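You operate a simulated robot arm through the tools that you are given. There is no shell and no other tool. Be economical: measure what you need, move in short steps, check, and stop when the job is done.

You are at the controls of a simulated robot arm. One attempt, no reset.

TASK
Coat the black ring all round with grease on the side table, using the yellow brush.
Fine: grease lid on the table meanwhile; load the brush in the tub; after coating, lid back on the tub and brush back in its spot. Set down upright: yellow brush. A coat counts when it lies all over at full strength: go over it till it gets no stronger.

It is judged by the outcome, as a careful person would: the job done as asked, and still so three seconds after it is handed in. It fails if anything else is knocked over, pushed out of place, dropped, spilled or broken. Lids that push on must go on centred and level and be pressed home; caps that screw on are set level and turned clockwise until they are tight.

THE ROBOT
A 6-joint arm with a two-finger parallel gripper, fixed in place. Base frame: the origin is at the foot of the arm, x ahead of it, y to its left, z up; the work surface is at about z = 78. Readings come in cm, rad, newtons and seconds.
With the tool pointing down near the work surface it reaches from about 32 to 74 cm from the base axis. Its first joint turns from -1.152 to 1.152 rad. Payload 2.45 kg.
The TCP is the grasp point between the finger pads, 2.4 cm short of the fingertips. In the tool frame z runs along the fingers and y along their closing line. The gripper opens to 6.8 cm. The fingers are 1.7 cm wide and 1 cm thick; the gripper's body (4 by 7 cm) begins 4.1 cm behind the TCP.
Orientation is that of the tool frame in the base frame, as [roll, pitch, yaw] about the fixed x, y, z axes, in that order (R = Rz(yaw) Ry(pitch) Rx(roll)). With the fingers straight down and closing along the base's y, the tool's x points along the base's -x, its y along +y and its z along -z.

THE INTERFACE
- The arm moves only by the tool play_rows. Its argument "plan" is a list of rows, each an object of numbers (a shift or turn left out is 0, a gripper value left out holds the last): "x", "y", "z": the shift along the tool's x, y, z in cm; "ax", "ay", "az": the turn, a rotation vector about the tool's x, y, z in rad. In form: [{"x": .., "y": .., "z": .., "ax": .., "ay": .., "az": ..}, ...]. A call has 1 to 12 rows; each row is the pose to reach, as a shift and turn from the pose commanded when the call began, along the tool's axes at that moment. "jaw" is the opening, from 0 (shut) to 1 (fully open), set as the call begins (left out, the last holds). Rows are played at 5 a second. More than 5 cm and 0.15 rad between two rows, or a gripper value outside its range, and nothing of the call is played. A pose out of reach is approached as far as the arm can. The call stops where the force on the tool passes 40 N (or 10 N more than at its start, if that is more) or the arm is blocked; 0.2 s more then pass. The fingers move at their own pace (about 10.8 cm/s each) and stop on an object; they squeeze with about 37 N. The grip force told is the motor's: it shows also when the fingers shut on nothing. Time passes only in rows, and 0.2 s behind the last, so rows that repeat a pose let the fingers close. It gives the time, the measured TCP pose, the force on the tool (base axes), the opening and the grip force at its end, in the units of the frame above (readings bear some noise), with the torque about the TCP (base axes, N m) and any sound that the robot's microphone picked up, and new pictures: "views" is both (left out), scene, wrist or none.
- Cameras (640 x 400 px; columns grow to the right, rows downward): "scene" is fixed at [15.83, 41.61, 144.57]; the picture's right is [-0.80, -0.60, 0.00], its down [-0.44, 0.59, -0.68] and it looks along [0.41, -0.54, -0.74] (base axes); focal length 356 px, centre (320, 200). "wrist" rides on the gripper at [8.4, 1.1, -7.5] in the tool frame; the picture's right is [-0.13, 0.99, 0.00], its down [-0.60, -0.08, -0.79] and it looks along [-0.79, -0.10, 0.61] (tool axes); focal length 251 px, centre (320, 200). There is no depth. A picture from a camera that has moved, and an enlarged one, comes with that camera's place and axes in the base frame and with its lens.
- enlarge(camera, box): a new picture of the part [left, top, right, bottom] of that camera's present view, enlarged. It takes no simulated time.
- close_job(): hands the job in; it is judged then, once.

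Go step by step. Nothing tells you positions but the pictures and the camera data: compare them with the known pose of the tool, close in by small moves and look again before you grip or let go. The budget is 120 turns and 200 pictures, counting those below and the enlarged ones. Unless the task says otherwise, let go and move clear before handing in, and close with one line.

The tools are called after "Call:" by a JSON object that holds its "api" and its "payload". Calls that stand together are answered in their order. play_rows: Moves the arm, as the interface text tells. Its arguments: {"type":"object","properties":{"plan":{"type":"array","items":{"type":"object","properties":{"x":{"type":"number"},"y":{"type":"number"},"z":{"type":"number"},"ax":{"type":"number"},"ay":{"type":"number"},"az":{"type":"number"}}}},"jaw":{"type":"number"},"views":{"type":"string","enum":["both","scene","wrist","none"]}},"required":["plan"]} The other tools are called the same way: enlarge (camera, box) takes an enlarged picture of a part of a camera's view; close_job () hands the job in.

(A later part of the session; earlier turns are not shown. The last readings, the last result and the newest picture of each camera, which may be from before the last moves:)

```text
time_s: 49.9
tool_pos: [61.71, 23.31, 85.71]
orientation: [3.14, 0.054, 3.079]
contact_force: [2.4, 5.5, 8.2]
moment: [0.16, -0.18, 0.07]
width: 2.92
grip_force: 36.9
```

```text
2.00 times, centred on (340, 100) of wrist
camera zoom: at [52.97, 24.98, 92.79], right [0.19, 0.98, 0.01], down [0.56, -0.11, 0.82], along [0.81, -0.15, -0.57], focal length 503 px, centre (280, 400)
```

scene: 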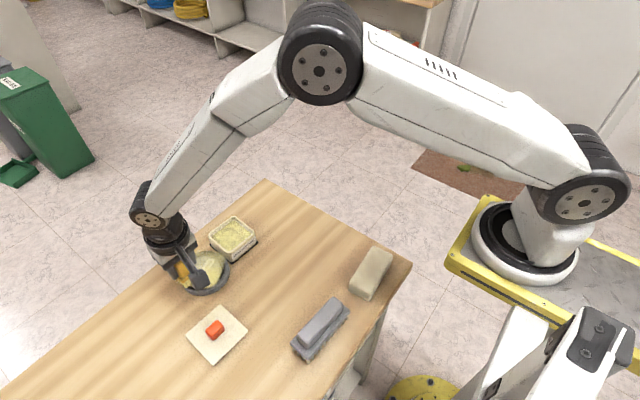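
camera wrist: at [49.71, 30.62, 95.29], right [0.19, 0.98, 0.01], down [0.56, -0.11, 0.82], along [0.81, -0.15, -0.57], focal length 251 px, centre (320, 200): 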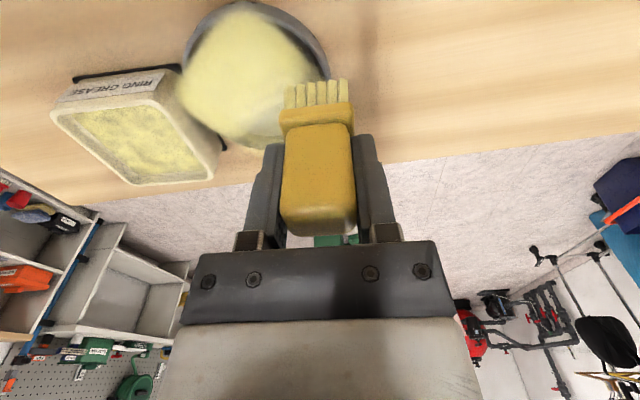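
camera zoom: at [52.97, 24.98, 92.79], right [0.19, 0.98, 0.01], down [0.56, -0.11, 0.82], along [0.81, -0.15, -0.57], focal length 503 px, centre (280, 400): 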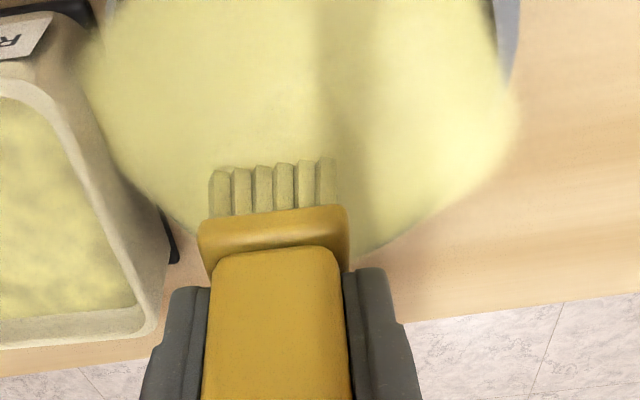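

Coating strongly and the stand is holding. Next third: around the -y side toward -x.

Call:
{"api": "play_rows", "payload": {"plan": [{"x": 0.36, "y": -0.55, "z": -0.04}, {"x": 0.763, "y": -1.033, "z": -0.06}, {"x": 1.28, "y": -1.36, "z": -0.09}, {"x": 1.841, "y": -1.616, "z": -0.12}, {"x": 2.46, "y": -1.77, "z": -0.15}, {"x": 3.093, "y": -1.844, "z": -0.18}, {"x": 3.73, "y": -1.86, "z": -0.21}, {"x": 4.362, "y": -1.822, "z": -0.24}, {"x": 5.05, "y": -1.75, "z": -0.28}, {"x": 5.683, "y": -1.568, "z": -0.31}, {"x": 6.25, "y": -1.1, "z": -0.34}, {"x": 6.639, "y": -0.561, "z": -0.36}], "views": "none"}}

Call:
{"api": "enlarge", "payload": {"camera": "scene", "box": [150, 200, 270, 320]}}

Call:
{"api": "enlarge", "payload": {"camera": "wrist", "box": [220, 0, 460, 200]}}

```text
time_s: 52.5
tool_pos: [55.06, 23.03, 85.79]
orientation: [-3.141, 0.049, 3.08]
contact_force: [4.7, -8.3, 13.7]
moment: [-0.45, -0.38, -0.08]
width: 2.91
grip_force: 37.0
```

```text
3.33 times, centred on (210, 260) of scene
camera zoom: at [15.81, 41.58, 144.58], right [-0.8, -0.6, 0.0], down [-0.44, 0.59, -0.68], along [0.41, -0.54, -0.74], focal length 1187 px, centre (687, 0)
```

zoom: 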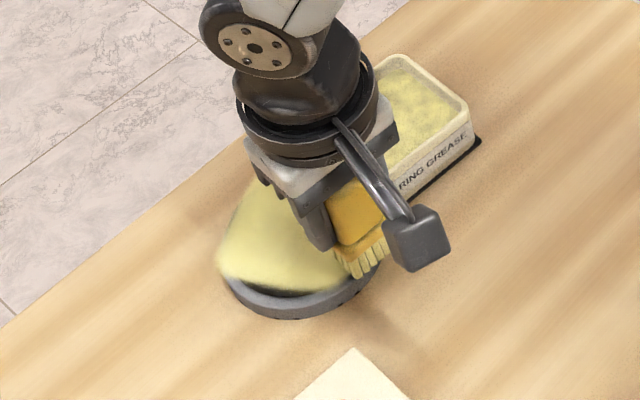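

```text
2.00 times, centred on (340, 100) of wrist
camera zoom: at [46.2, 24.8, 92.78], right [0.19, 0.98, 0.01], down [0.56, -0.11, 0.82], along [0.81, -0.15, -0.57], focal length 503 px, centre (280, 400)
```

zoom: 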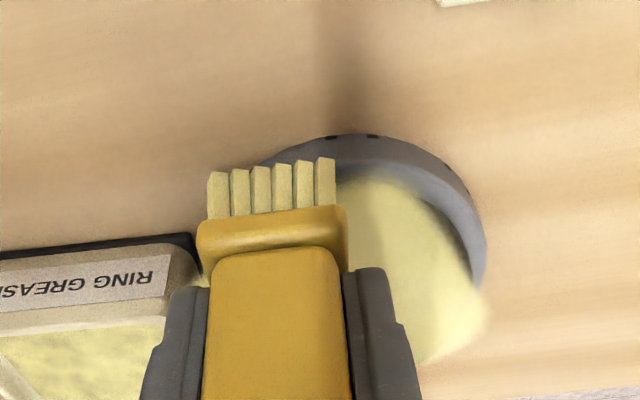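

Stand steady. Final third: along the -x side to the +y side, a bit lighter.

Call:
{"api": "play_rows", "payload": {"plan": [{"x": 0.33, "y": 0.62, "z": -0.06}, {"x": 0.554, "y": 1.273, "z": -0.08}, {"x": 0.64, "y": 1.96, "z": -0.08}, {"x": 0.64, "y": 2.661, "z": -0.08}, {"x": 0.48, "y": 3.35, "z": -0.07}, {"x": 0.246, "y": 3.992, "z": -0.06}, {"x": -0.13, "y": 4.6, "z": -0.04}, {"x": -0.579, "y": 5.109, "z": -0.02}, {"x": -1.15, "y": 5.53, "z": 0.01}, {"x": -1.739, "y": 5.818, "z": 0.04}, {"x": -2.4, "y": 6.0, "z": 0.07}, {"x": -3.094, "y": 6.051, "z": 0.1}], "views": "none"}}

Call:
{"api": "enlarge", "payload": {"camera": "scene", "box": [150, 200, 270, 320]}}

Call:
{"api": "enlarge", "payload": {"camera": "wrist", "box": [180, 0, 420, 200]}}

```text
time_s: 55.0
tool_pos: [58.45, 29.08, 85.86]
orientation: [3.14, 0.053, 3.082]
contact_force: [-0.7, 0.7, 0.4]
moment: [0.03, 0.04, -0.01]
width: 2.92
grip_force: 37.2
```

```text
3.33 times, centred on (210, 260) of scene
camera zoom: at [15.82, 41.61, 144.57], right [-0.8, -0.6, 0.0], down [-0.44, 0.59, -0.68], along [0.41, -0.54, -0.74], focal length 1187 px, centre (687, 0)
```

zoom: 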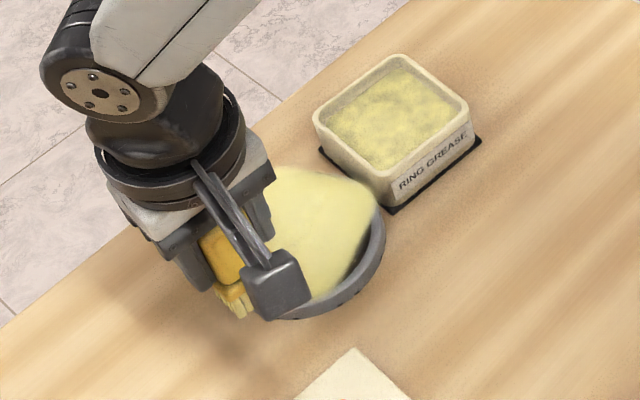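

```text
2.00 times, centred on (300, 100) of wrist
camera zoom: at [49.67, 30.71, 92.78], right [0.19, 0.98, 0.01], down [0.56, -0.11, 0.82], along [0.81, -0.15, -0.57], focal length 503 px, centre (360, 400)
```

zoom: 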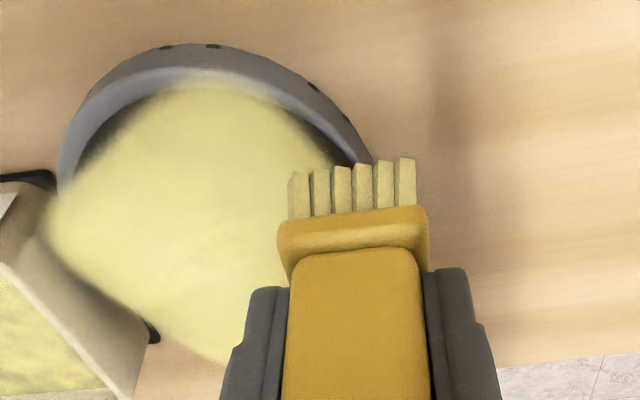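

Mostly covered; I'll lift and move aside for a clear inspection of the remaining dark edges.

Call:
{"api": "play_rows", "payload": {"plan": [{"z": -3}, {"z": -7}, {"x": 4, "y": -3, "z": -9}, {"x": 8, "y": -7, "z": -10}, {"x": 12, "y": -11, "z": -11}, {"x": 13, "y": -12, "z": -11}, {"x": 13, "y": -12, "z": -11}], "views": "wrist"}}

Call:
{"api": "enlarge", "payload": {"camera": "scene", "box": [165, 230, 245, 305]}}

Call:
{"api": "enlarge", "payload": {"camera": "wrist", "box": [340, 60, 480, 200]}}

```text
refused: row 3 steps farther than a row can; nothing moved
```

```text
5.33 times, centred on (205, 268) of scene
camera zoom: at [15.82, 41.61, 144.57], right [-0.8, -0.6, 0.0], down [-0.44, 0.59, -0.68], along [0.41, -0.54, -0.74], focal length 1900 px, centre (933, -160)
```

zoom: 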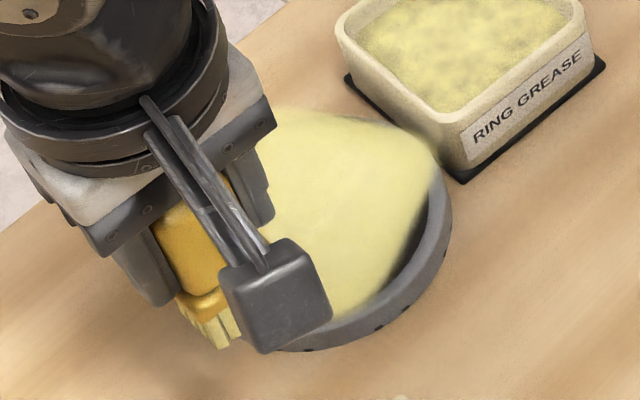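

```text
2.86 times, centred on (410, 130) of wrist
camera zoom: at [49.67, 30.71, 92.78], right [0.19, 0.98, 0.01], down [0.56, -0.11, 0.82], along [0.81, -0.15, -0.57], focal length 718 px, centre (63, 400)
```

zoom: 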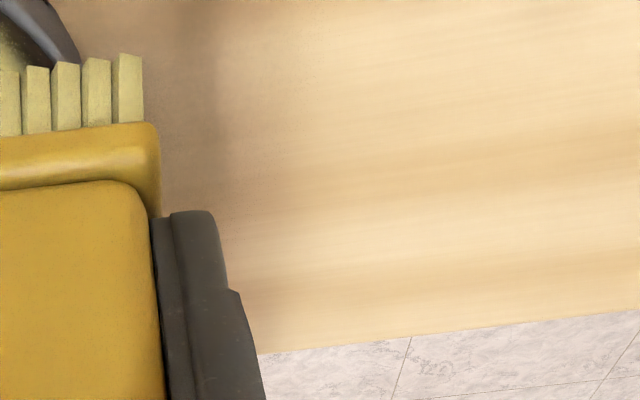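

The dark crescent sits at the -x/-y diagonal around (55.2, 23.5). The torque showed the brush's far edge rides on the inner part there, so I'll tilt to lower the near edge and place the brush farther out on that diagonal.

Call:
{"api": "play_rows", "payload": {"plan": [{"x": -0.1, "z": -2}, {"x": 1.0, "y": -3.2, "z": -2.05, "ay": -0.05}, {"x": 3.34, "y": -6.7, "z": -2.17, "ay": -0.05}, {"x": 3.34, "y": -6.7, "z": -2.17, "ay": -0.05}, {"x": 3.42, "y": -6.7, "z": -0.5, "ay": -0.05}, {"x": 3.43, "y": -6.7, "z": -0.25, "ay": -0.05}, {"x": 3.43, "y": -6.7, "z": -0.25, "ay": -0.05}], "views": "none"}}

Call:
{"api": "enlarge", "payload": {"camera": "scene", "box": [165, 230, 245, 305]}}

Call:
{"api": "enlarge", "payload": {"camera": "wrist", "box": [260, 40, 460, 180]}}

```text
time_s: 56.6
tool_pos: [54.63, 22.53, 85.76]
orientation: [3.141, 0.102, 3.081]
contact_force: [0.5, 0.9, -0.7]
moment: [0.03, 0.0, 0.0]
width: 2.9
grip_force: 37.4
```

```text
5.33 times, centred on (205, 268) of scene
camera zoom: at [15.83, 41.61, 144.57], right [-0.8, -0.6, 0.0], down [-0.44, 0.59, -0.68], along [0.41, -0.54, -0.74], focal length 1900 px, centre (933, -160)
```

zoom: 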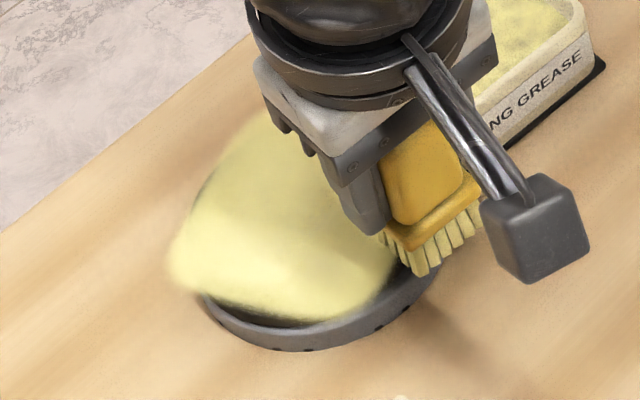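

```text
2.86 times, centred on (360, 110) of wrist
camera zoom: at [45.46, 24.23, 92.36], right [0.19, 0.98, 0.01], down [0.52, -0.11, 0.85], along [0.84, -0.15, -0.53], focal length 718 px, centre (206, 457)
```

zoom: 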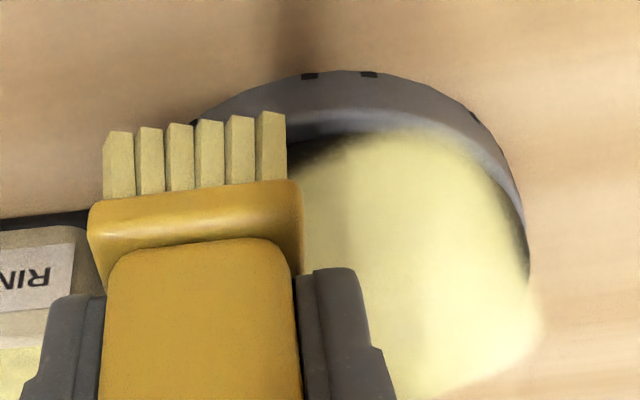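

Call:
{"api": "play_rows", "payload": {"plan": [{"x": 0.01, "z": 0.1}, {"x": 0.02, "z": 0.2}, {"x": 0.02, "z": 0.2}], "views": "none"}}

```text
time_s: 57.5
tool_pos: [54.58, 22.52, 85.65]
orientation: [3.139, 0.103, 3.081]
contact_force: [-2.5, -0.5, 12.9]
moment: [0.08, 0.1, -0.01]
width: 2.91
grip_force: 36.5
```

Contact is now on the ring band itself. I'll scrub slowly along the outer -x arc from 245° round to 125°.

Call:
{"api": "play_rows", "payload": {"plan": [{"x": -0.5, "y": -0.28, "z": 0.02}, {"x": -1.031, "y": -0.557, "z": 0.07}, {"x": -1.977, "y": -0.879, "z": 0.17}, {"x": -1.031, "y": -0.557, "z": 0.07}, {"x": -0.246, "y": 0.206, "z": -0.01}, {"x": 0.319, "y": 1.143, "z": -0.07}, {"x": 0.613, "y": 2.196, "z": -0.1}, {"x": 0.641, "y": 3.297, "z": -0.1}, {"x": 0.367, "y": 4.356, "z": -0.08}, {"x": -0.152, "y": 5.32, "z": -0.02}, {"x": -0.911, "y": 6.108, "z": 0.05}, {"x": -0.911, "y": 6.108, "z": 0.05}], "views": "none"}}

Call:
{"api": "enlarge", "payload": {"camera": "scene", "box": [165, 230, 245, 305]}}

Call:
{"api": "enlarge", "payload": {"camera": "wrist", "box": [180, 20, 420, 180]}}

```text
time_s: 60.0
tool_pos: [55.94, 28.77, 85.8]
orientation: [3.138, 0.104, 3.08]
contact_force: [-0.1, 0.0, 2.4]
moment: [-0.01, 0.03, 0.02]
width: 2.92
grip_force: 37.6
```

```text
5.33 times, centred on (205, 268) of scene
camera zoom: at [15.82, 41.62, 144.57], right [-0.8, -0.6, 0.0], down [-0.44, 0.59, -0.68], along [0.41, -0.54, -0.74], focal length 1900 px, centre (933, -160)
```

zoom: 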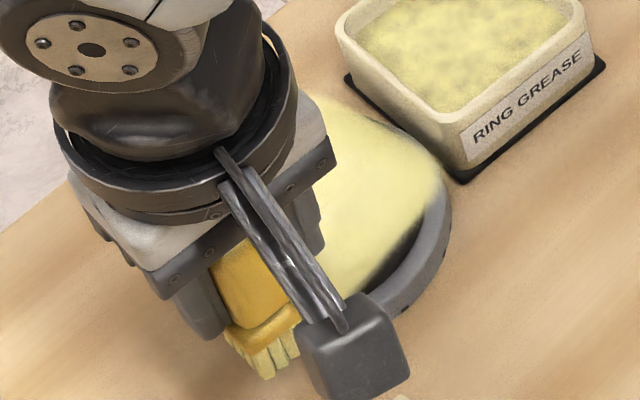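

```text
2.50 times, centred on (300, 100) of wrist
camera zoom: at [46.81, 30.46, 92.24], right [0.19, 0.98, 0.02], down [0.51, -0.11, 0.85], along [0.84, -0.15, -0.52], focal length 629 px, centre (370, 450)
```

zoom: 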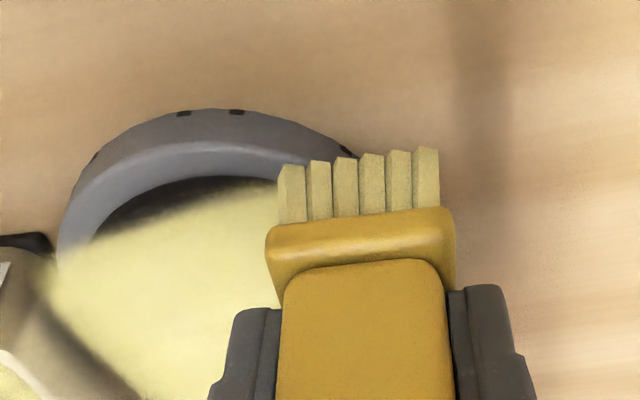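

Perhaps the ring turns under the strokes, carrying the bare part along. I'll lift and get a clear view.

Call:
{"api": "play_rows", "payload": {"plan": [{"x": -0.3, "z": -3}, {"x": -0.7, "z": -7}, {"x": 2, "y": -3, "z": -8.5}, {"x": 5, "y": -6, "z": -9}, {"x": 8, "y": -9, "z": -9.5}, {"x": 11, "y": -12, "z": -10}, {"x": 12, "y": -13, "z": -10}], "views": "wrist"}}

Call:
{"api": "enlarge", "payload": {"camera": "scene", "box": [165, 230, 245, 305]}}

Call:
{"api": "enlarge", "payload": {"camera": "wrist", "box": [340, 60, 480, 200]}}

```text
time_s: 61.6
tool_pos: [42.2, 16.36, 94.63]
orientation: [3.141, 0.1, 3.081]
contact_force: [-0.6, 0.5, -0.3]
moment: [0.03, 0.01, -0.03]
width: 2.91
grip_force: 36.2
camera wrist: at [33.09, 18.09, 101.13], right [0.19, 0.98, 0.01], down [0.52, -0.11, 0.85], along [0.84, -0.15, -0.53], focal length 251 px, centre (320, 200)
```

wrist: 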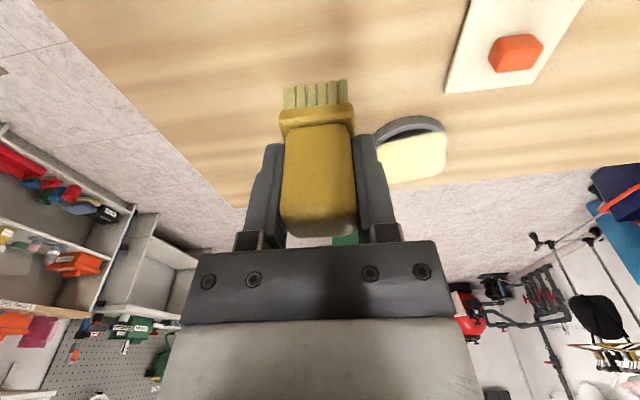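

```text
5.33 times, centred on (205, 268) of scene
camera zoom: at [15.83, 41.61, 144.57], right [-0.8, -0.6, 0.0], down [-0.44, 0.59, -0.68], along [0.41, -0.54, -0.74], focal length 1900 px, centre (933, -160)
```

zoom: 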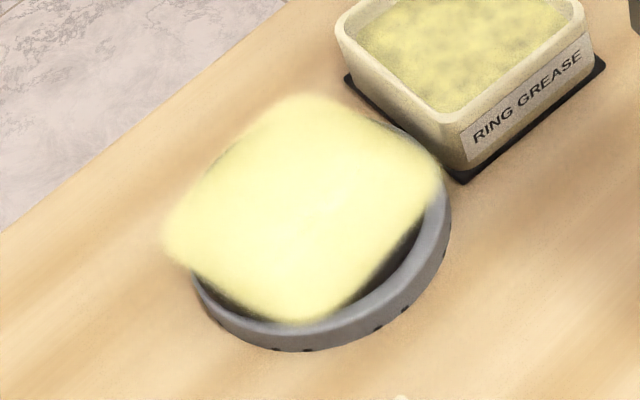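

```text
2.86 times, centred on (410, 130) of wrist
camera zoom: at [33.09, 18.09, 101.13], right [0.19, 0.98, 0.01], down [0.52, -0.11, 0.85], along [0.84, -0.15, -0.53], focal length 718 px, centre (63, 400)
```

zoom: 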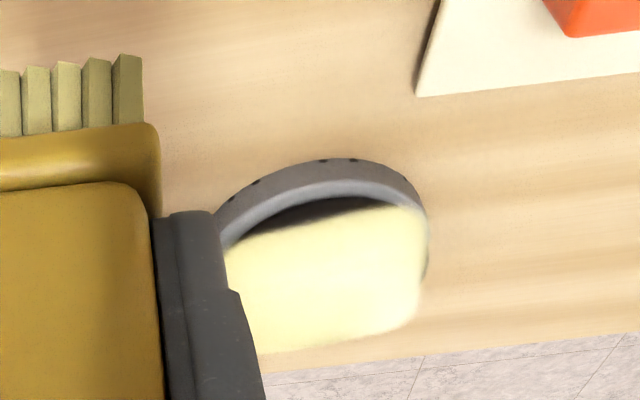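

The coat now shows as one uniform, opaque pale patch, with a thin dark rim strip left at -x. I'll dab that strip with short radial strokes so as not to turn the ring, and see whether it changes.

Call:
{"api": "play_rows", "payload": {"plan": [{"x": -3.7, "y": 3.1, "z": 0.5}, {"x": -7.4, "y": 6.3, "z": 2}, {"x": -11.2, "y": 9.49, "z": 4.5}, {"x": -11.1, "y": 9.49, "z": 8}, {"x": -10.93, "y": 9.49, "z": 9.4}, {"x": -10.85, "y": 9.49, "z": 10.0}, {"x": -10.85, "y": 9.49, "z": 10.12}, {"x": -10.85, "y": 9.49, "z": 10.12}], "views": "none"}}

Call:
{"api": "enlarge", "payload": {"camera": "wrist", "box": [200, 20, 440, 180]}}

```text
refused: row 2 steps farther than a row can; nothing moved
```

```text
2.50 times, centred on (320, 100) of wrist
camera zoom: at [33.09, 18.09, 101.13], right [0.19, 0.98, 0.01], down [0.52, -0.11, 0.85], along [0.84, -0.15, -0.53], focal length 629 px, centre (320, 450)
```

zoom: 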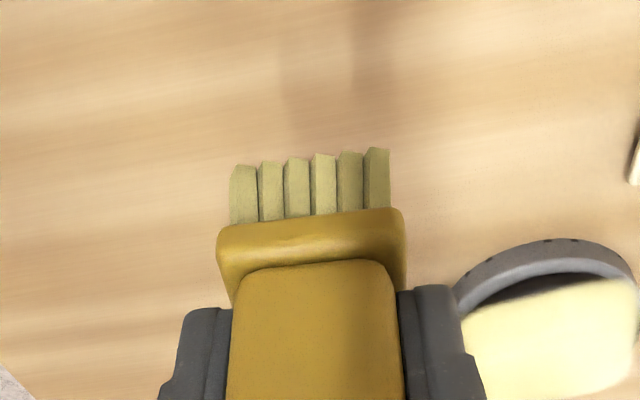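

The brush looks drier, so I'll reload first (steps kept short).

Call:
{"api": "play_rows", "payload": {"plan": [{"x": -4, "y": 0.1, "z": 0.8}, {"x": -8, "y": 0.2, "z": 1.6}, {"x": -12.3, "y": 0.3, "z": 2.5}, {"x": -16.95, "y": 0.4, "z": 3.36}, {"x": -16.6, "y": 0.4, "z": 7}, {"x": -16.3, "y": 0.4, "z": 9.6}, {"x": -16.28, "y": 0.4, "z": 9.93}, {"x": -16.28, "y": 0.4, "z": 9.98}], "views": "none"}}

Call:
{"api": "enlarge", "payload": {"camera": "wrist", "box": [200, 0, 440, 180]}}

```text
time_s: 63.5
tool_pos: [59.5, 15.8, 86.39]
orientation: [3.139, 0.103, 3.081]
contact_force: [-2.8, 0.0, 16.2]
moment: [-0.04, 0.44, -0.01]
width: 2.91
grip_force: 37.4
```

```text
2.22 times, centred on (320, 90) of wrist
camera zoom: at [50.32, 17.47, 92.87], right [0.19, 0.98, 0.02], down [0.51, -0.11, 0.85], along [0.84, -0.15, -0.52], focal length 559 px, centre (320, 444)
```

zoom: 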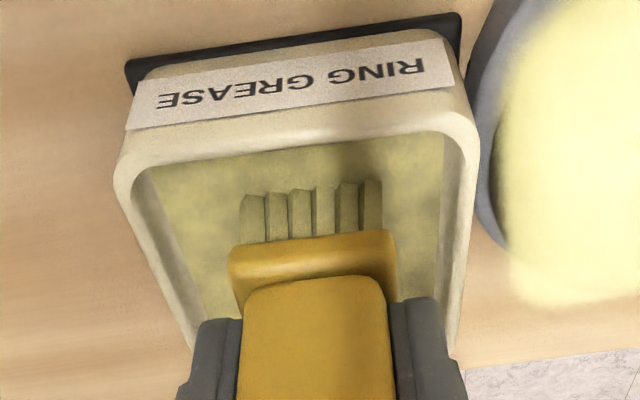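

Loaded. Now to the ring's -x strip at (54.6, 25.1).

Call:
{"api": "play_rows", "payload": {"plan": [{"x": -0.3, "z": -3}, {"x": -0.62, "z": -5.97}, {"x": 1.5, "y": 3.4, "z": -6.2}, {"x": 3.2, "y": 6.2, "z": -6.3}, {"x": 4.82, "y": 8.98, "z": -6.53}, {"x": 5.2, "y": 8.98, "z": -3}, {"x": 5.49, "y": 8.98, "z": -0.1}, {"x": 5.5, "y": 8.98, "z": 0.05}, {"x": 5.5, "y": 8.98, "z": 0.1}], "views": "none"}}

Call:
{"api": "enlarge", "payload": {"camera": "wrist", "box": [200, 0, 440, 180]}}

```text
time_s: 65.5
tool_pos: [54.66, 25.05, 85.67]
orientation: [3.139, 0.105, 3.08]
contact_force: [-14.3, -3.8, 36.7]
moment: [0.01, 0.52, 0.02]
width: 2.92
grip_force: 36.6
```

```text
2.22 times, centred on (320, 90) of wrist
camera zoom: at [45.5, 26.8, 92.16], right [0.19, 0.98, 0.02], down [0.51, -0.11, 0.85], along [0.84, -0.15, -0.52], focal length 559 px, centre (320, 444)
```

zoom: 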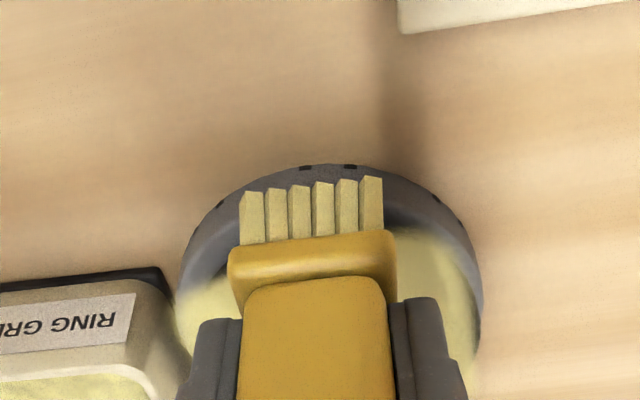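

Pressing too hard (37 N); I'll ease up, dwell lightly, then lift and view.

Call:
{"api": "play_rows", "payload": {"plan": [{"z": -0.18}, {"z": -0.2}, {"z": -0.2}, {"z": -2}, {"x": -0.5, "z": -5}, {"x": 3, "y": -3, "z": -6}, {"x": 6, "y": -6, "z": -7}, {"x": 9, "y": -9, "z": -8}, {"x": 10, "y": -10, "z": -8}], "views": "none"}}

Call:
{"api": "enlarge", "payload": {"camera": "scene", "box": [165, 230, 245, 305]}}

Call:
{"api": "enlarge", "payload": {"camera": "wrist", "box": [340, 40, 500, 200]}}

```text
time_s: 67.5
tool_pos: [43.28, 15.68, 92.33]
orientation: [3.14, 0.103, 3.082]
contact_force: [-0.4, -0.1, -0.3]
moment: [-0.01, 0.01, 0.02]
width: 2.9
grip_force: 36.9
```

```text
5.33 times, centred on (205, 268) of scene
camera zoom: at [15.83, 41.61, 144.57], right [-0.8, -0.6, 0.0], down [-0.44, 0.59, -0.68], along [0.41, -0.54, -0.74], focal length 1900 px, centre (933, -160)
```

zoom: 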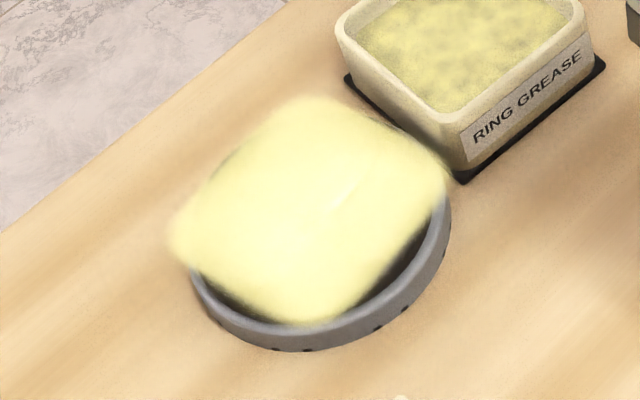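

```text
2.50 times, centred on (420, 120) of wrist
camera zoom: at [34.19, 17.37, 98.98], right [0.19, 0.98, 0.01], down [0.51, -0.11, 0.85], along [0.84, -0.15, -0.53], focal length 629 px, centre (70, 400)
```

zoom: 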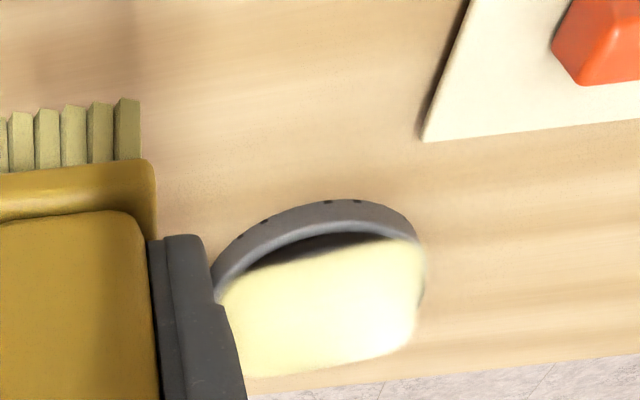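

The strip is unchanged even after firm dabbing, so the patch is at its full extent and only its strength may still grow. I'll do one more slow full pass with the loaded brush, lightly, and compare.

Call:
{"api": "play_rows", "payload": {"plan": [{"x": -2.7, "y": 2.6, "z": 0.5}, {"x": -5.3, "y": 5.2, "z": 1}, {"x": -7.9, "y": 7.7, "z": 2, "ay": 0.03}, {"x": -10.4, "y": 10.14, "z": 4.4, "ay": 0.03}, {"x": -10.3, "y": 10.14, "z": 6.4, "ay": 0.03}, {"x": -10.2, "y": 10.14, "z": 7.3, "ay": 0.03}, {"x": -10.2, "y": 10.14, "z": 7.45, "ay": 0.03}, {"x": -10.2, "y": 10.14, "z": 7.45, "ay": 0.03}], "views": "none"}}

```text
time_s: 69.2
tool_pos: [54.54, 25.02, 85.91]
orientation: [3.141, 0.072, 3.08]
contact_force: [-0.3, -0.1, -1.1]
moment: [0.02, -0.01, -0.02]
width: 2.93
grip_force: 37.1
```

Call:
{"api": "play_rows", "payload": {"plan": [{"x": -0.1, "z": 0.1}, {"x": -0.1, "z": 0.18}, {"x": -0.1, "z": 0.18}], "views": "none"}}

```text
time_s: 70.0
tool_pos: [54.53, 25.1, 85.82]
orientation: [3.139, 0.072, 3.081]
contact_force: [-0.7, 0.6, -0.1]
moment: [0.01, -0.01, 0.01]
width: 2.91
grip_force: 37.0
```

Almost touching; I'll sweep the first third with a tiny bit more depth.

Call:
{"api": "play_rows", "payload": {"plan": [{"x": -0.145, "y": -0.635, "z": 0.11}, {"x": -0.35, "y": -1.246, "z": 0.146}, {"x": -0.658, "y": -1.812, "z": 0.167}, {"x": -1.058, "y": -2.317, "z": 0.196}, {"x": -1.54, "y": -2.744, "z": 0.231}, {"x": -2.088, "y": -3.081, "z": 0.271}, {"x": -2.683, "y": -3.241, "z": 0.314}, {"x": -3.308, "y": -3.302, "z": 0.359}, {"x": -3.948, "y": -3.262, "z": 0.405}, {"x": -4.588, "y": -3.222, "z": 0.451}, {"x": -5.201, "y": -3.085, "z": 0.496}, {"x": -5.772, "y": -2.853, "z": 0.537}], "views": "none"}}

Call:
{"api": "enlarge", "payload": {"camera": "scene", "box": [165, 220, 265, 305]}}

```text
time_s: 72.7
tool_pos: [60.18, 21.97, 85.72]
orientation: [-3.141, 0.069, 3.08]
contact_force: [-5.1, -0.9, 4.1]
moment: [-0.11, 0.22, -0.05]
width: 2.91
grip_force: 36.9
```

```text
4.71 times, centred on (215, 262) of scene
camera zoom: at [15.8, 41.61, 144.57], right [-0.8, -0.6, 0.0], down [-0.44, 0.59, -0.68], along [0.41, -0.54, -0.74], focal length 1676 px, centre (814, -94)
```

zoom: 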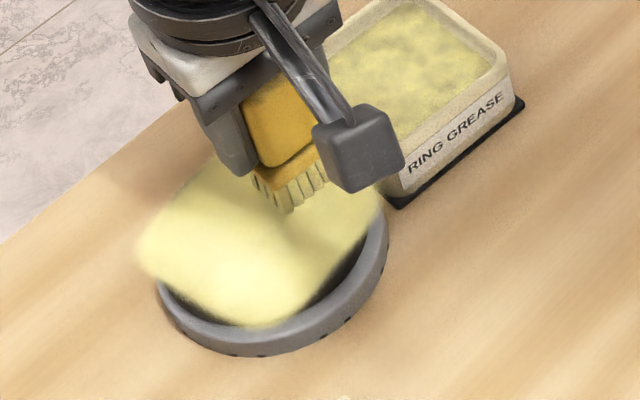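

Call:
{"api": "play_rows", "payload": {"plan": [{"x": -0.503, "y": 0.402, "z": 0.036}, {"x": -0.929, "y": 0.885, "z": 0.067}, {"x": -1.265, "y": 1.435, "z": 0.092}, {"x": -1.501, "y": 2.036, "z": 0.109}, {"x": -1.629, "y": 2.667, "z": 0.118}, {"x": -1.645, "y": 3.312, "z": 0.119}, {"x": -1.55, "y": 3.95, "z": 0.112}, {"x": -1.345, "y": 4.561, "z": 0.097}, {"x": -1.038, "y": 5.128, "z": 0.075}, {"x": -0.637, "y": 5.632, "z": 0.046}, {"x": -0.155, "y": 6.059, "z": 0.011}, {"x": 0.393, "y": 6.396, "z": -0.028}], "views": "none"}}

Call:
{"api": "enlarge", "payload": {"camera": "scene", "box": [165, 220, 265, 305]}}

Call:
{"api": "enlarge", "payload": {"camera": "wrist", "box": [160, 0, 420, 180]}}

```text
time_s: 75.2
tool_pos: [60.32, 28.42, 85.71]
orientation: [-3.141, 0.071, 3.08]
contact_force: [-0.2, 0.7, -1.8]
moment: [0.02, 0.0, 0.0]
width: 2.91
grip_force: 36.6
```

```text
4.71 times, centred on (215, 262) of scene
camera zoom: at [15.83, 41.61, 144.57], right [-0.8, -0.6, 0.0], down [-0.44, 0.59, -0.68], along [0.41, -0.54, -0.74], focal length 1676 px, centre (814, -94)
```

zoom: 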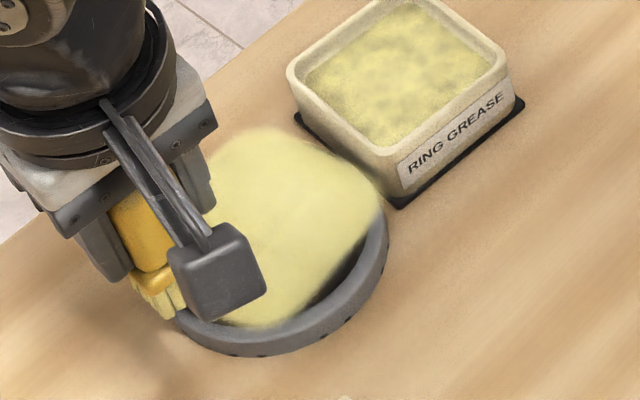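

```text
2.22 times, centred on (290, 90) of wrist
camera zoom: at [51.39, 30.11, 92.59], right [0.19, 0.98, 0.01], down [0.54, -0.11, 0.83], along [0.82, -0.15, -0.55], focal length 559 px, centre (387, 444)
```

zoom: 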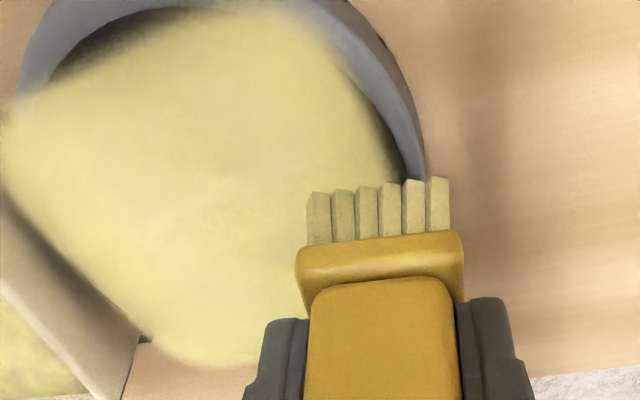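

Final third, slightly deeper to keep contact.

Call:
{"api": "play_rows", "payload": {"plan": [{"x": 0.599, "y": 0.236, "z": 0.06}, {"x": 1.229, "y": 0.365, "z": 0.03}, {"x": 1.872, "y": 0.381, "z": -0.015}, {"x": 2.509, "y": 0.285, "z": -0.06}, {"x": 3.118, "y": 0.08, "z": -0.105}, {"x": 3.683, "y": -0.228, "z": -0.146}, {"x": 4.186, "y": -0.629, "z": -0.18}, {"x": 4.612, "y": -1.113, "z": -0.213}, {"x": 4.948, "y": -1.662, "z": -0.238}, {"x": 5.184, "y": -2.263, "z": -0.255}, {"x": 5.312, "y": -2.894, "z": -0.265}, {"x": 5.328, "y": -3.54, "z": -0.266}], "views": "none"}}

Call:
{"api": "play_rows", "payload": {"plan": [{"z": -2}, {"x": -0.3, "z": -5}, {"x": 3, "y": -3, "z": -6}, {"x": 6, "y": -6, "z": -7}, {"x": 9, "y": -9, "z": -8}, {"x": 9, "y": -9, "z": -8}], "views": "wrist"}}

Call:
{"api": "enlarge", "payload": {"camera": "scene", "box": [165, 230, 245, 305]}}

Call:
{"api": "enlarge", "payload": {"camera": "scene", "box": [150, 200, 270, 320]}}

```text
time_s: 77.8
tool_pos: [54.87, 25.2, 85.78]
orientation: [3.137, 0.075, 3.08]
contact_force: [1.2, 12.3, 17.6]
moment: [0.61, -0.09, 0.09]
width: 2.94
grip_force: 36.8
```

```text
time_s: 79.2
tool_pos: [44.81, 16.68, 92.98]
orientation: [3.139, 0.071, 3.08]
contact_force: [-0.1, 0.1, -0.4]
moment: [-0.02, 0.02, -0.03]
width: 2.9
grip_force: 37.3
camera wrist: at [35.97, 18.43, 99.79], right [0.19, 0.98, 0.01], down [0.54, -0.11, 0.83], along [0.82, -0.15, -0.55], focal length 251 px, centre (320, 200)
```

wrist: 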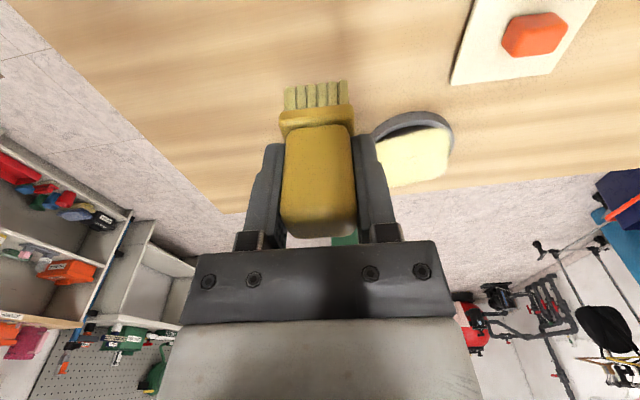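

```text
5.33 times, centred on (205, 268) of scene
camera zoom: at [15.83, 41.61, 144.57], right [-0.8, -0.6, 0.0], down [-0.44, 0.59, -0.68], along [0.41, -0.54, -0.74], focal length 1900 px, centre (933, -160)
```

zoom: 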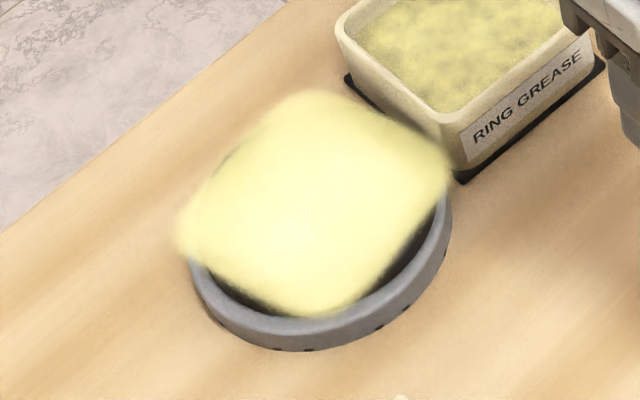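

```text
3.33 times, centred on (210, 260) of scene
camera zoom: at [15.83, 41.61, 144.57], right [-0.8, -0.6, 0.0], down [-0.44, 0.59, -0.68], along [0.41, -0.54, -0.74], focal length 1187 px, centre (687, 0)
```

zoom: 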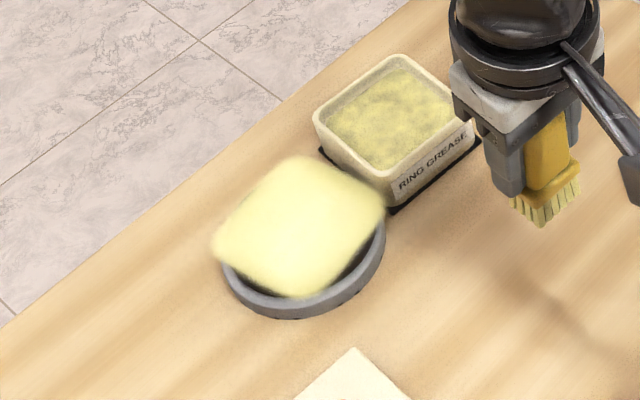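

The patch is uniform and no stronger than before, so the coat is saturated. Now I'll take the brush back to its spot at (46.5, 17.65).

Call:
{"api": "play_rows", "payload": {"plan": [{"x": -1.64, "y": 1.05, "z": 0}, {"x": -1.4, "y": 1.05, "z": 4}, {"x": -1.1, "y": 1.05, "z": 7.5}, {"x": -1.04, "y": 1.05, "z": 8.4}, {"x": -1.04, "y": 1.05, "z": 8.4}], "views": "wrist"}}

Call:
{"api": "enlarge", "payload": {"camera": "scene", "box": [220, 210, 320, 310]}}

```text
time_s: 80.5
tool_pos: [46.46, 17.8, 84.61]
orientation: [3.14, 0.07, 3.08]
contact_force: [0.4, -0.3, -0.6]
moment: [0.0, -0.04, 0.0]
width: 2.91
grip_force: 36.5
camera wrist: at [37.61, 19.44, 91.37], right [0.19, 0.98, 0.01], down [0.54, -0.11, 0.83], along [0.82, -0.15, -0.55], focal length 251 px, centre (320, 200)
```

wrist: 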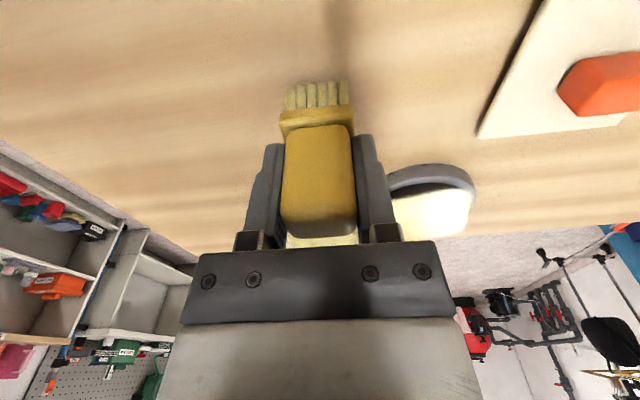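

```text
4.00 times, centred on (270, 260) of scene
camera zoom: at [15.83, 41.61, 144.57], right [-0.8, -0.6, 0.0], down [-0.44, 0.59, -0.68], along [0.41, -0.54, -0.74], focal length 1425 px, centre (520, -40)
```

zoom: 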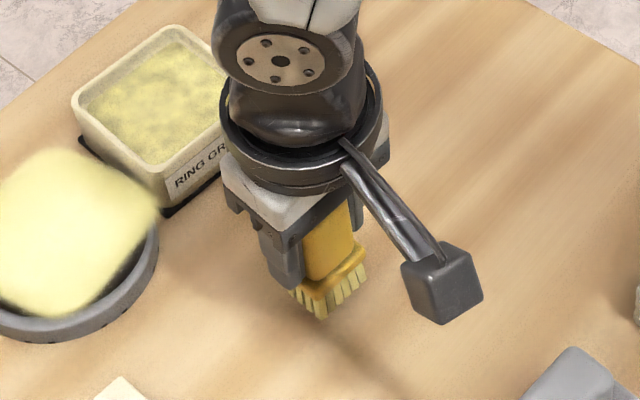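

Over its spot. Lowering gently to contact.

Call:
{"api": "play_rows", "payload": {"plan": [{"x": 0.04, "y": -0.12, "z": 0.5}, {"x": 0.06, "y": -0.12, "z": 0.8}, {"x": 0.06, "y": -0.12, "z": 0.9}, {"x": 0.06, "y": -0.12, "z": 0.9}], "views": "none"}}

```text
time_s: 81.5
tool_pos: [46.41, 17.63, 83.77]
orientation: [3.14, 0.073, 3.08]
contact_force: [0.4, 1.2, -1.2]
moment: [0.0, 0.0, 0.01]
width: 2.93
grip_force: 37.1
```

Call:
{"api": "play_rows", "payload": {"plan": [{"x": 0.01, "z": 0.12}, {"x": 0.01, "z": 0.2}, {"x": 0.01, "z": 0.2}], "views": "none"}}

```text
time_s: 82.2
tool_pos: [46.45, 17.58, 83.51]
orientation: [3.139, 0.072, 3.079]
contact_force: [-0.1, 0.2, 0.3]
moment: [-0.06, 0.03, 0.02]
width: 2.89
grip_force: 37.1
```

Call:
{"api": "play_rows", "payload": {"plan": [{"x": 0.01, "z": 0.1}, {"x": 0.01, "z": 0.18}, {"x": 0.01, "z": 0.18}], "views": "none"}}

```text
time_s: 83.0
tool_pos: [46.49, 17.66, 83.23]
orientation: [3.139, 0.07, 3.08]
contact_force: [-1.3, -0.1, 5.0]
moment: [-0.05, 0.0, -0.01]
width: 2.93
grip_force: 36.9
```

Contact at the far edge; I'll flatten with a slight tilt and press, then release.

Call:
{"api": "play_rows", "payload": {"plan": [{"ay": -0.02, "z": 0.05}, {"ay": -0.03, "z": 0.12}, {"ay": -0.03, "z": 0.12}], "views": "none"}}

Call:
{"api": "play_rows", "payload": {"plan": [{"z": 0}, {"z": 0}, {"z": 0}], "jaw": 0.7}}

Call:
{"api": "enlarge", "payload": {"camera": "wrist", "box": [220, 60, 420, 260]}}

```text
time_s: 83.8
tool_pos: [46.44, 17.58, 83.31]
orientation: [3.139, 0.099, 3.079]
contact_force: [-6.7, -1.4, 20.3]
moment: [-0.11, 0.6, 0.02]
width: 2.92
grip_force: 37.1
```

```text
time_s: 84.7
tool_pos: [46.5, 17.72, 83.24]
orientation: [3.138, 0.101, 3.08]
contact_force: [-0.2, -1.0, 1.2]
moment: [-0.02, 0.01, -0.04]
width: 4.75
grip_force: 0.0
camera wrist: at [37.34, 19.35, 89.82], right [0.19, 0.98, 0.01], down [0.52, -0.11, 0.85], along [0.84, -0.15, -0.53], focal length 251 px, centre (320, 200)
```

scene: 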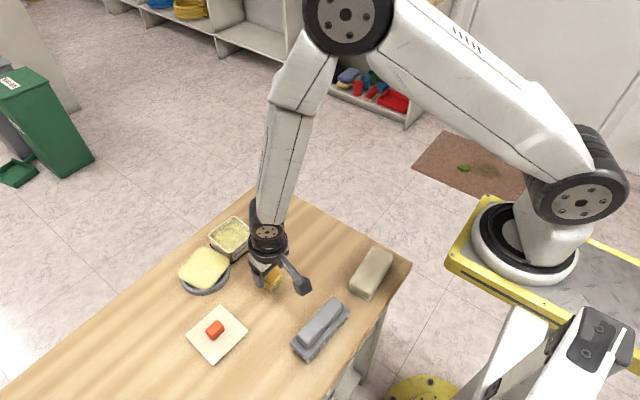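
wrist: 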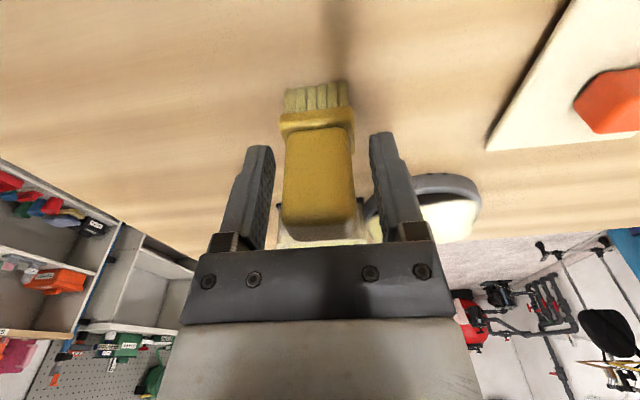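

```text
2.00 times, centred on (320, 160) of wrist
camera zoom: at [37.34, 19.35, 89.82], right [0.19, 0.98, 0.01], down [0.52, -0.11, 0.85], along [0.84, -0.15, -0.53], focal length 503 px, centre (320, 280)
```

zoom: 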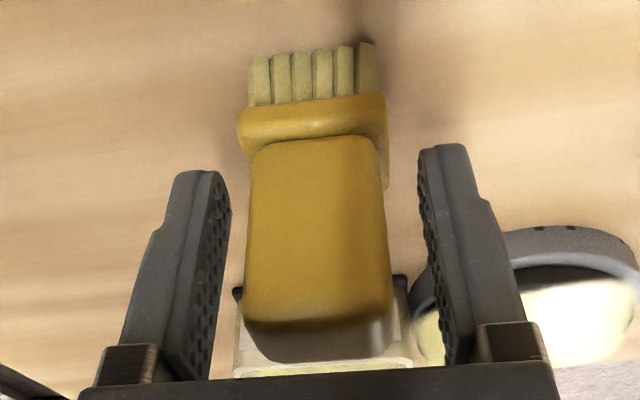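

The brush stands on its own. I'll retreat straight up and level the tool.

Call:
{"api": "play_rows", "payload": {"plan": [{"x": -0.3, "z": -3}, {"x": -0.6, "z": -6}, {"x": -1.0, "z": -10}, {"x": -1.2, "z": -12, "ay": 0.1}, {"x": -1.2, "z": -12, "ay": 0.1}], "jaw": 1}}

Call:
{"api": "enlarge", "payload": {"camera": "scene", "box": [160, 210, 320, 310]}}

Call:
{"api": "enlarge", "payload": {"camera": "wrist", "box": [240, 30, 480, 180]}}

```text
time_s: 85.8
tool_pos: [46.32, 17.47, 95.3]
orientation: [3.14, 0.0, 3.081]
contact_force: [0.2, -0.2, 0.6]
moment: [0.0, 0.02, 0.03]
width: 6.81
grip_force: 0.1
camera wrist: at [38.0, 19.22, 102.72], right [0.19, 0.98, 0.0], down [0.6, -0.12, 0.79], along [0.78, -0.15, -0.61], focal length 251 px, centre (320, 200)
```

scene: 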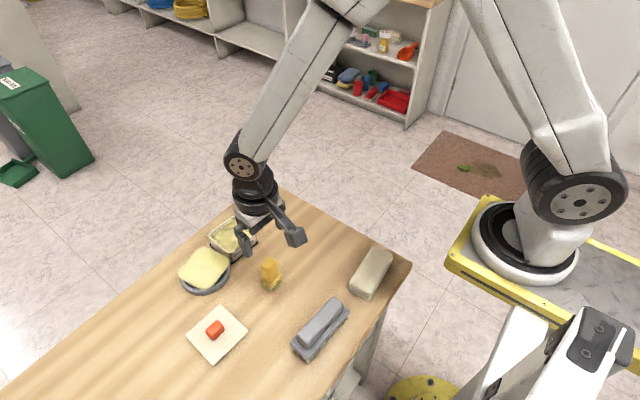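
wrist: 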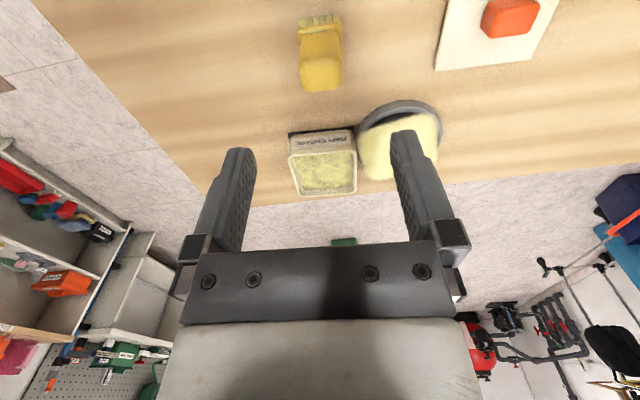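

```text
4.00 times, centred on (240, 260) of scene
camera zoom: at [15.83, 41.61, 144.57], right [-0.8, -0.6, 0.0], down [-0.44, 0.59, -0.68], along [0.41, -0.54, -0.74], focal length 1425 px, centre (640, -40)
```

zoom: 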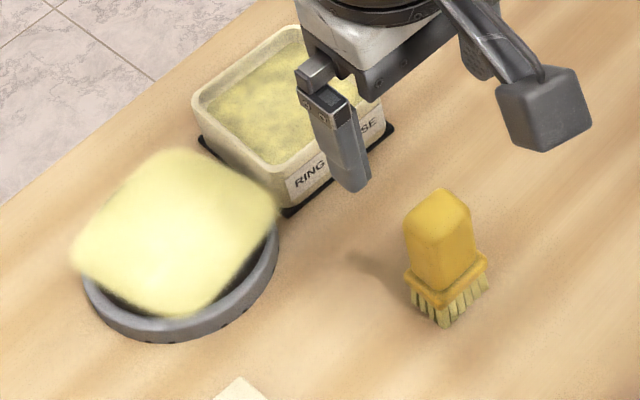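

```text
2.67 times, centred on (360, 105) of wrist
camera zoom: at [38.0, 19.22, 102.72], right [0.19, 0.98, 0.0], down [0.6, -0.12, 0.79], along [0.78, -0.15, -0.61], focal length 670 px, centre (213, 453)
```

zoom: 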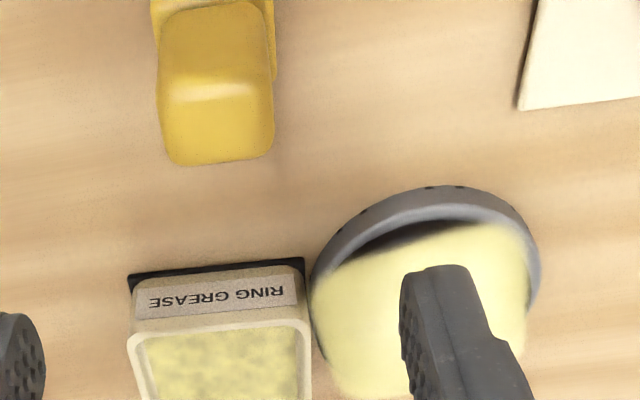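

The brush is upright in its spot. Next, the lid: moving above its knob at (46.15, 32.0).

Call:
{"api": "play_rows", "payload": {"plan": [{"x": 0.3, "y": 4.5}, {"x": 0.6, "y": 9, "az": -0.01}, {"x": 1.0, "y": 13.5, "az": -0.01}, {"x": 1.05, "y": 14.49, "z": 4, "az": -0.01}, {"x": 1.05, "y": 14.49, "z": 6, "az": -0.01}, {"x": 1.05, "y": 14.49, "z": 6, "az": -0.01}], "views": "wrist"}}

Call:
{"api": "enlarge", "payload": {"camera": "wrist", "box": [180, 60, 440, 220]}}

```text
time_s: 87.2
tool_pos: [46.42, 32.0, 89.38]
orientation: [3.141, 0.002, 3.091]
contact_force: [-0.4, -0.1, 0.4]
moment: [0.02, -0.01, 0.01]
width: 6.78
grip_force: 0.1
camera wrist: at [37.93, 33.59, 96.74], right [0.18, 0.98, 0.0], down [0.6, -0.11, 0.79], along [0.78, -0.14, -0.61], focal length 251 px, centre (320, 200)
```

wrist: 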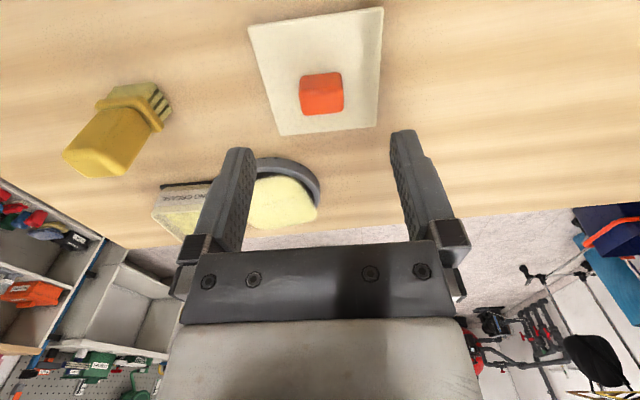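

```text
2.46 times, centred on (310, 140) of wrist
camera zoom: at [37.93, 33.59, 96.74], right [0.18, 0.98, 0.0], down [0.6, -0.11, 0.79], along [0.78, -0.14, -0.61], focal length 619 px, centre (345, 348)
```

zoom: 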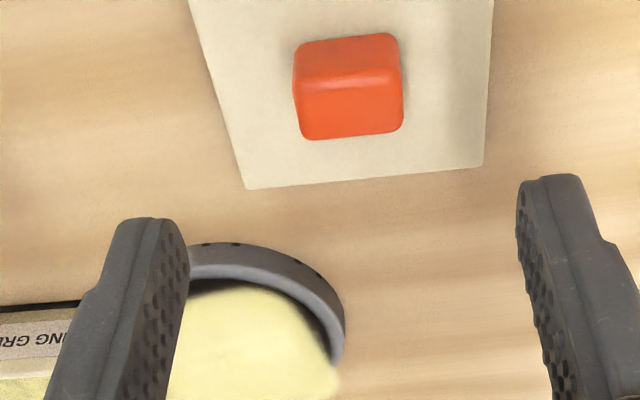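

Descend around the knob and check before closing.

Call:
{"api": "play_rows", "payload": {"plan": [{"x": 0.2, "z": 3.3}, {"x": 0.2, "z": 6.2}, {"x": 0.2, "z": 6.6}, {"x": 0.2, "z": 6.6}], "views": "wrist"}}

```text
time_s: 88.2
tool_pos: [46.13, 32.05, 82.63]
orientation: [3.14, 0.004, 3.091]
contact_force: [0.4, -0.2, -0.1]
moment: [-0.03, -0.01, 0.03]
width: 6.82
grip_force: 0.0
camera wrist: at [37.67, 33.56, 90.08], right [0.18, 0.98, 0.0], down [0.6, -0.11, 0.79], along [0.78, -0.14, -0.61], focal length 251 px, centre (320, 200)
```

wrist: 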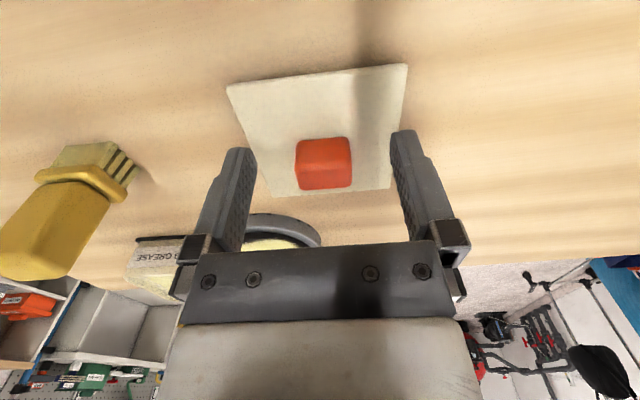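

Matches the earlier grip view. Closing and lifting.

Call:
{"api": "play_rows", "payload": {"plan": [{"z": 0}, {"z": 0}, {"z": 0}, {"z": -1}, {"z": -5}, {"z": -9.5}, {"z": -13.5}, {"z": -13.5}], "jaw": 0, "views": "wrist"}}

```text
time_s: 90.0
tool_pos: [46.16, 32.17, 96.17]
orientation: [3.141, -0.002, 3.09]
contact_force: [0.8, -0.3, -0.1]
moment: [0.01, 0.0, 0.01]
width: 2.85
grip_force: 36.9
camera wrist: at [37.77, 33.77, 103.53], right [0.18, 0.98, 0.0], down [0.6, -0.11, 0.79], along [0.78, -0.14, -0.61], focal length 251 px, centre (320, 200)
```

wrist: 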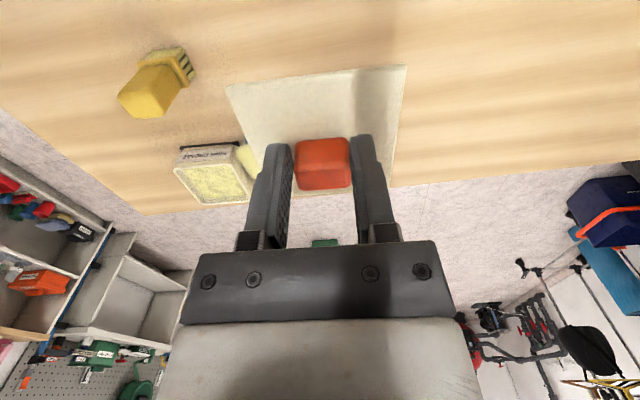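

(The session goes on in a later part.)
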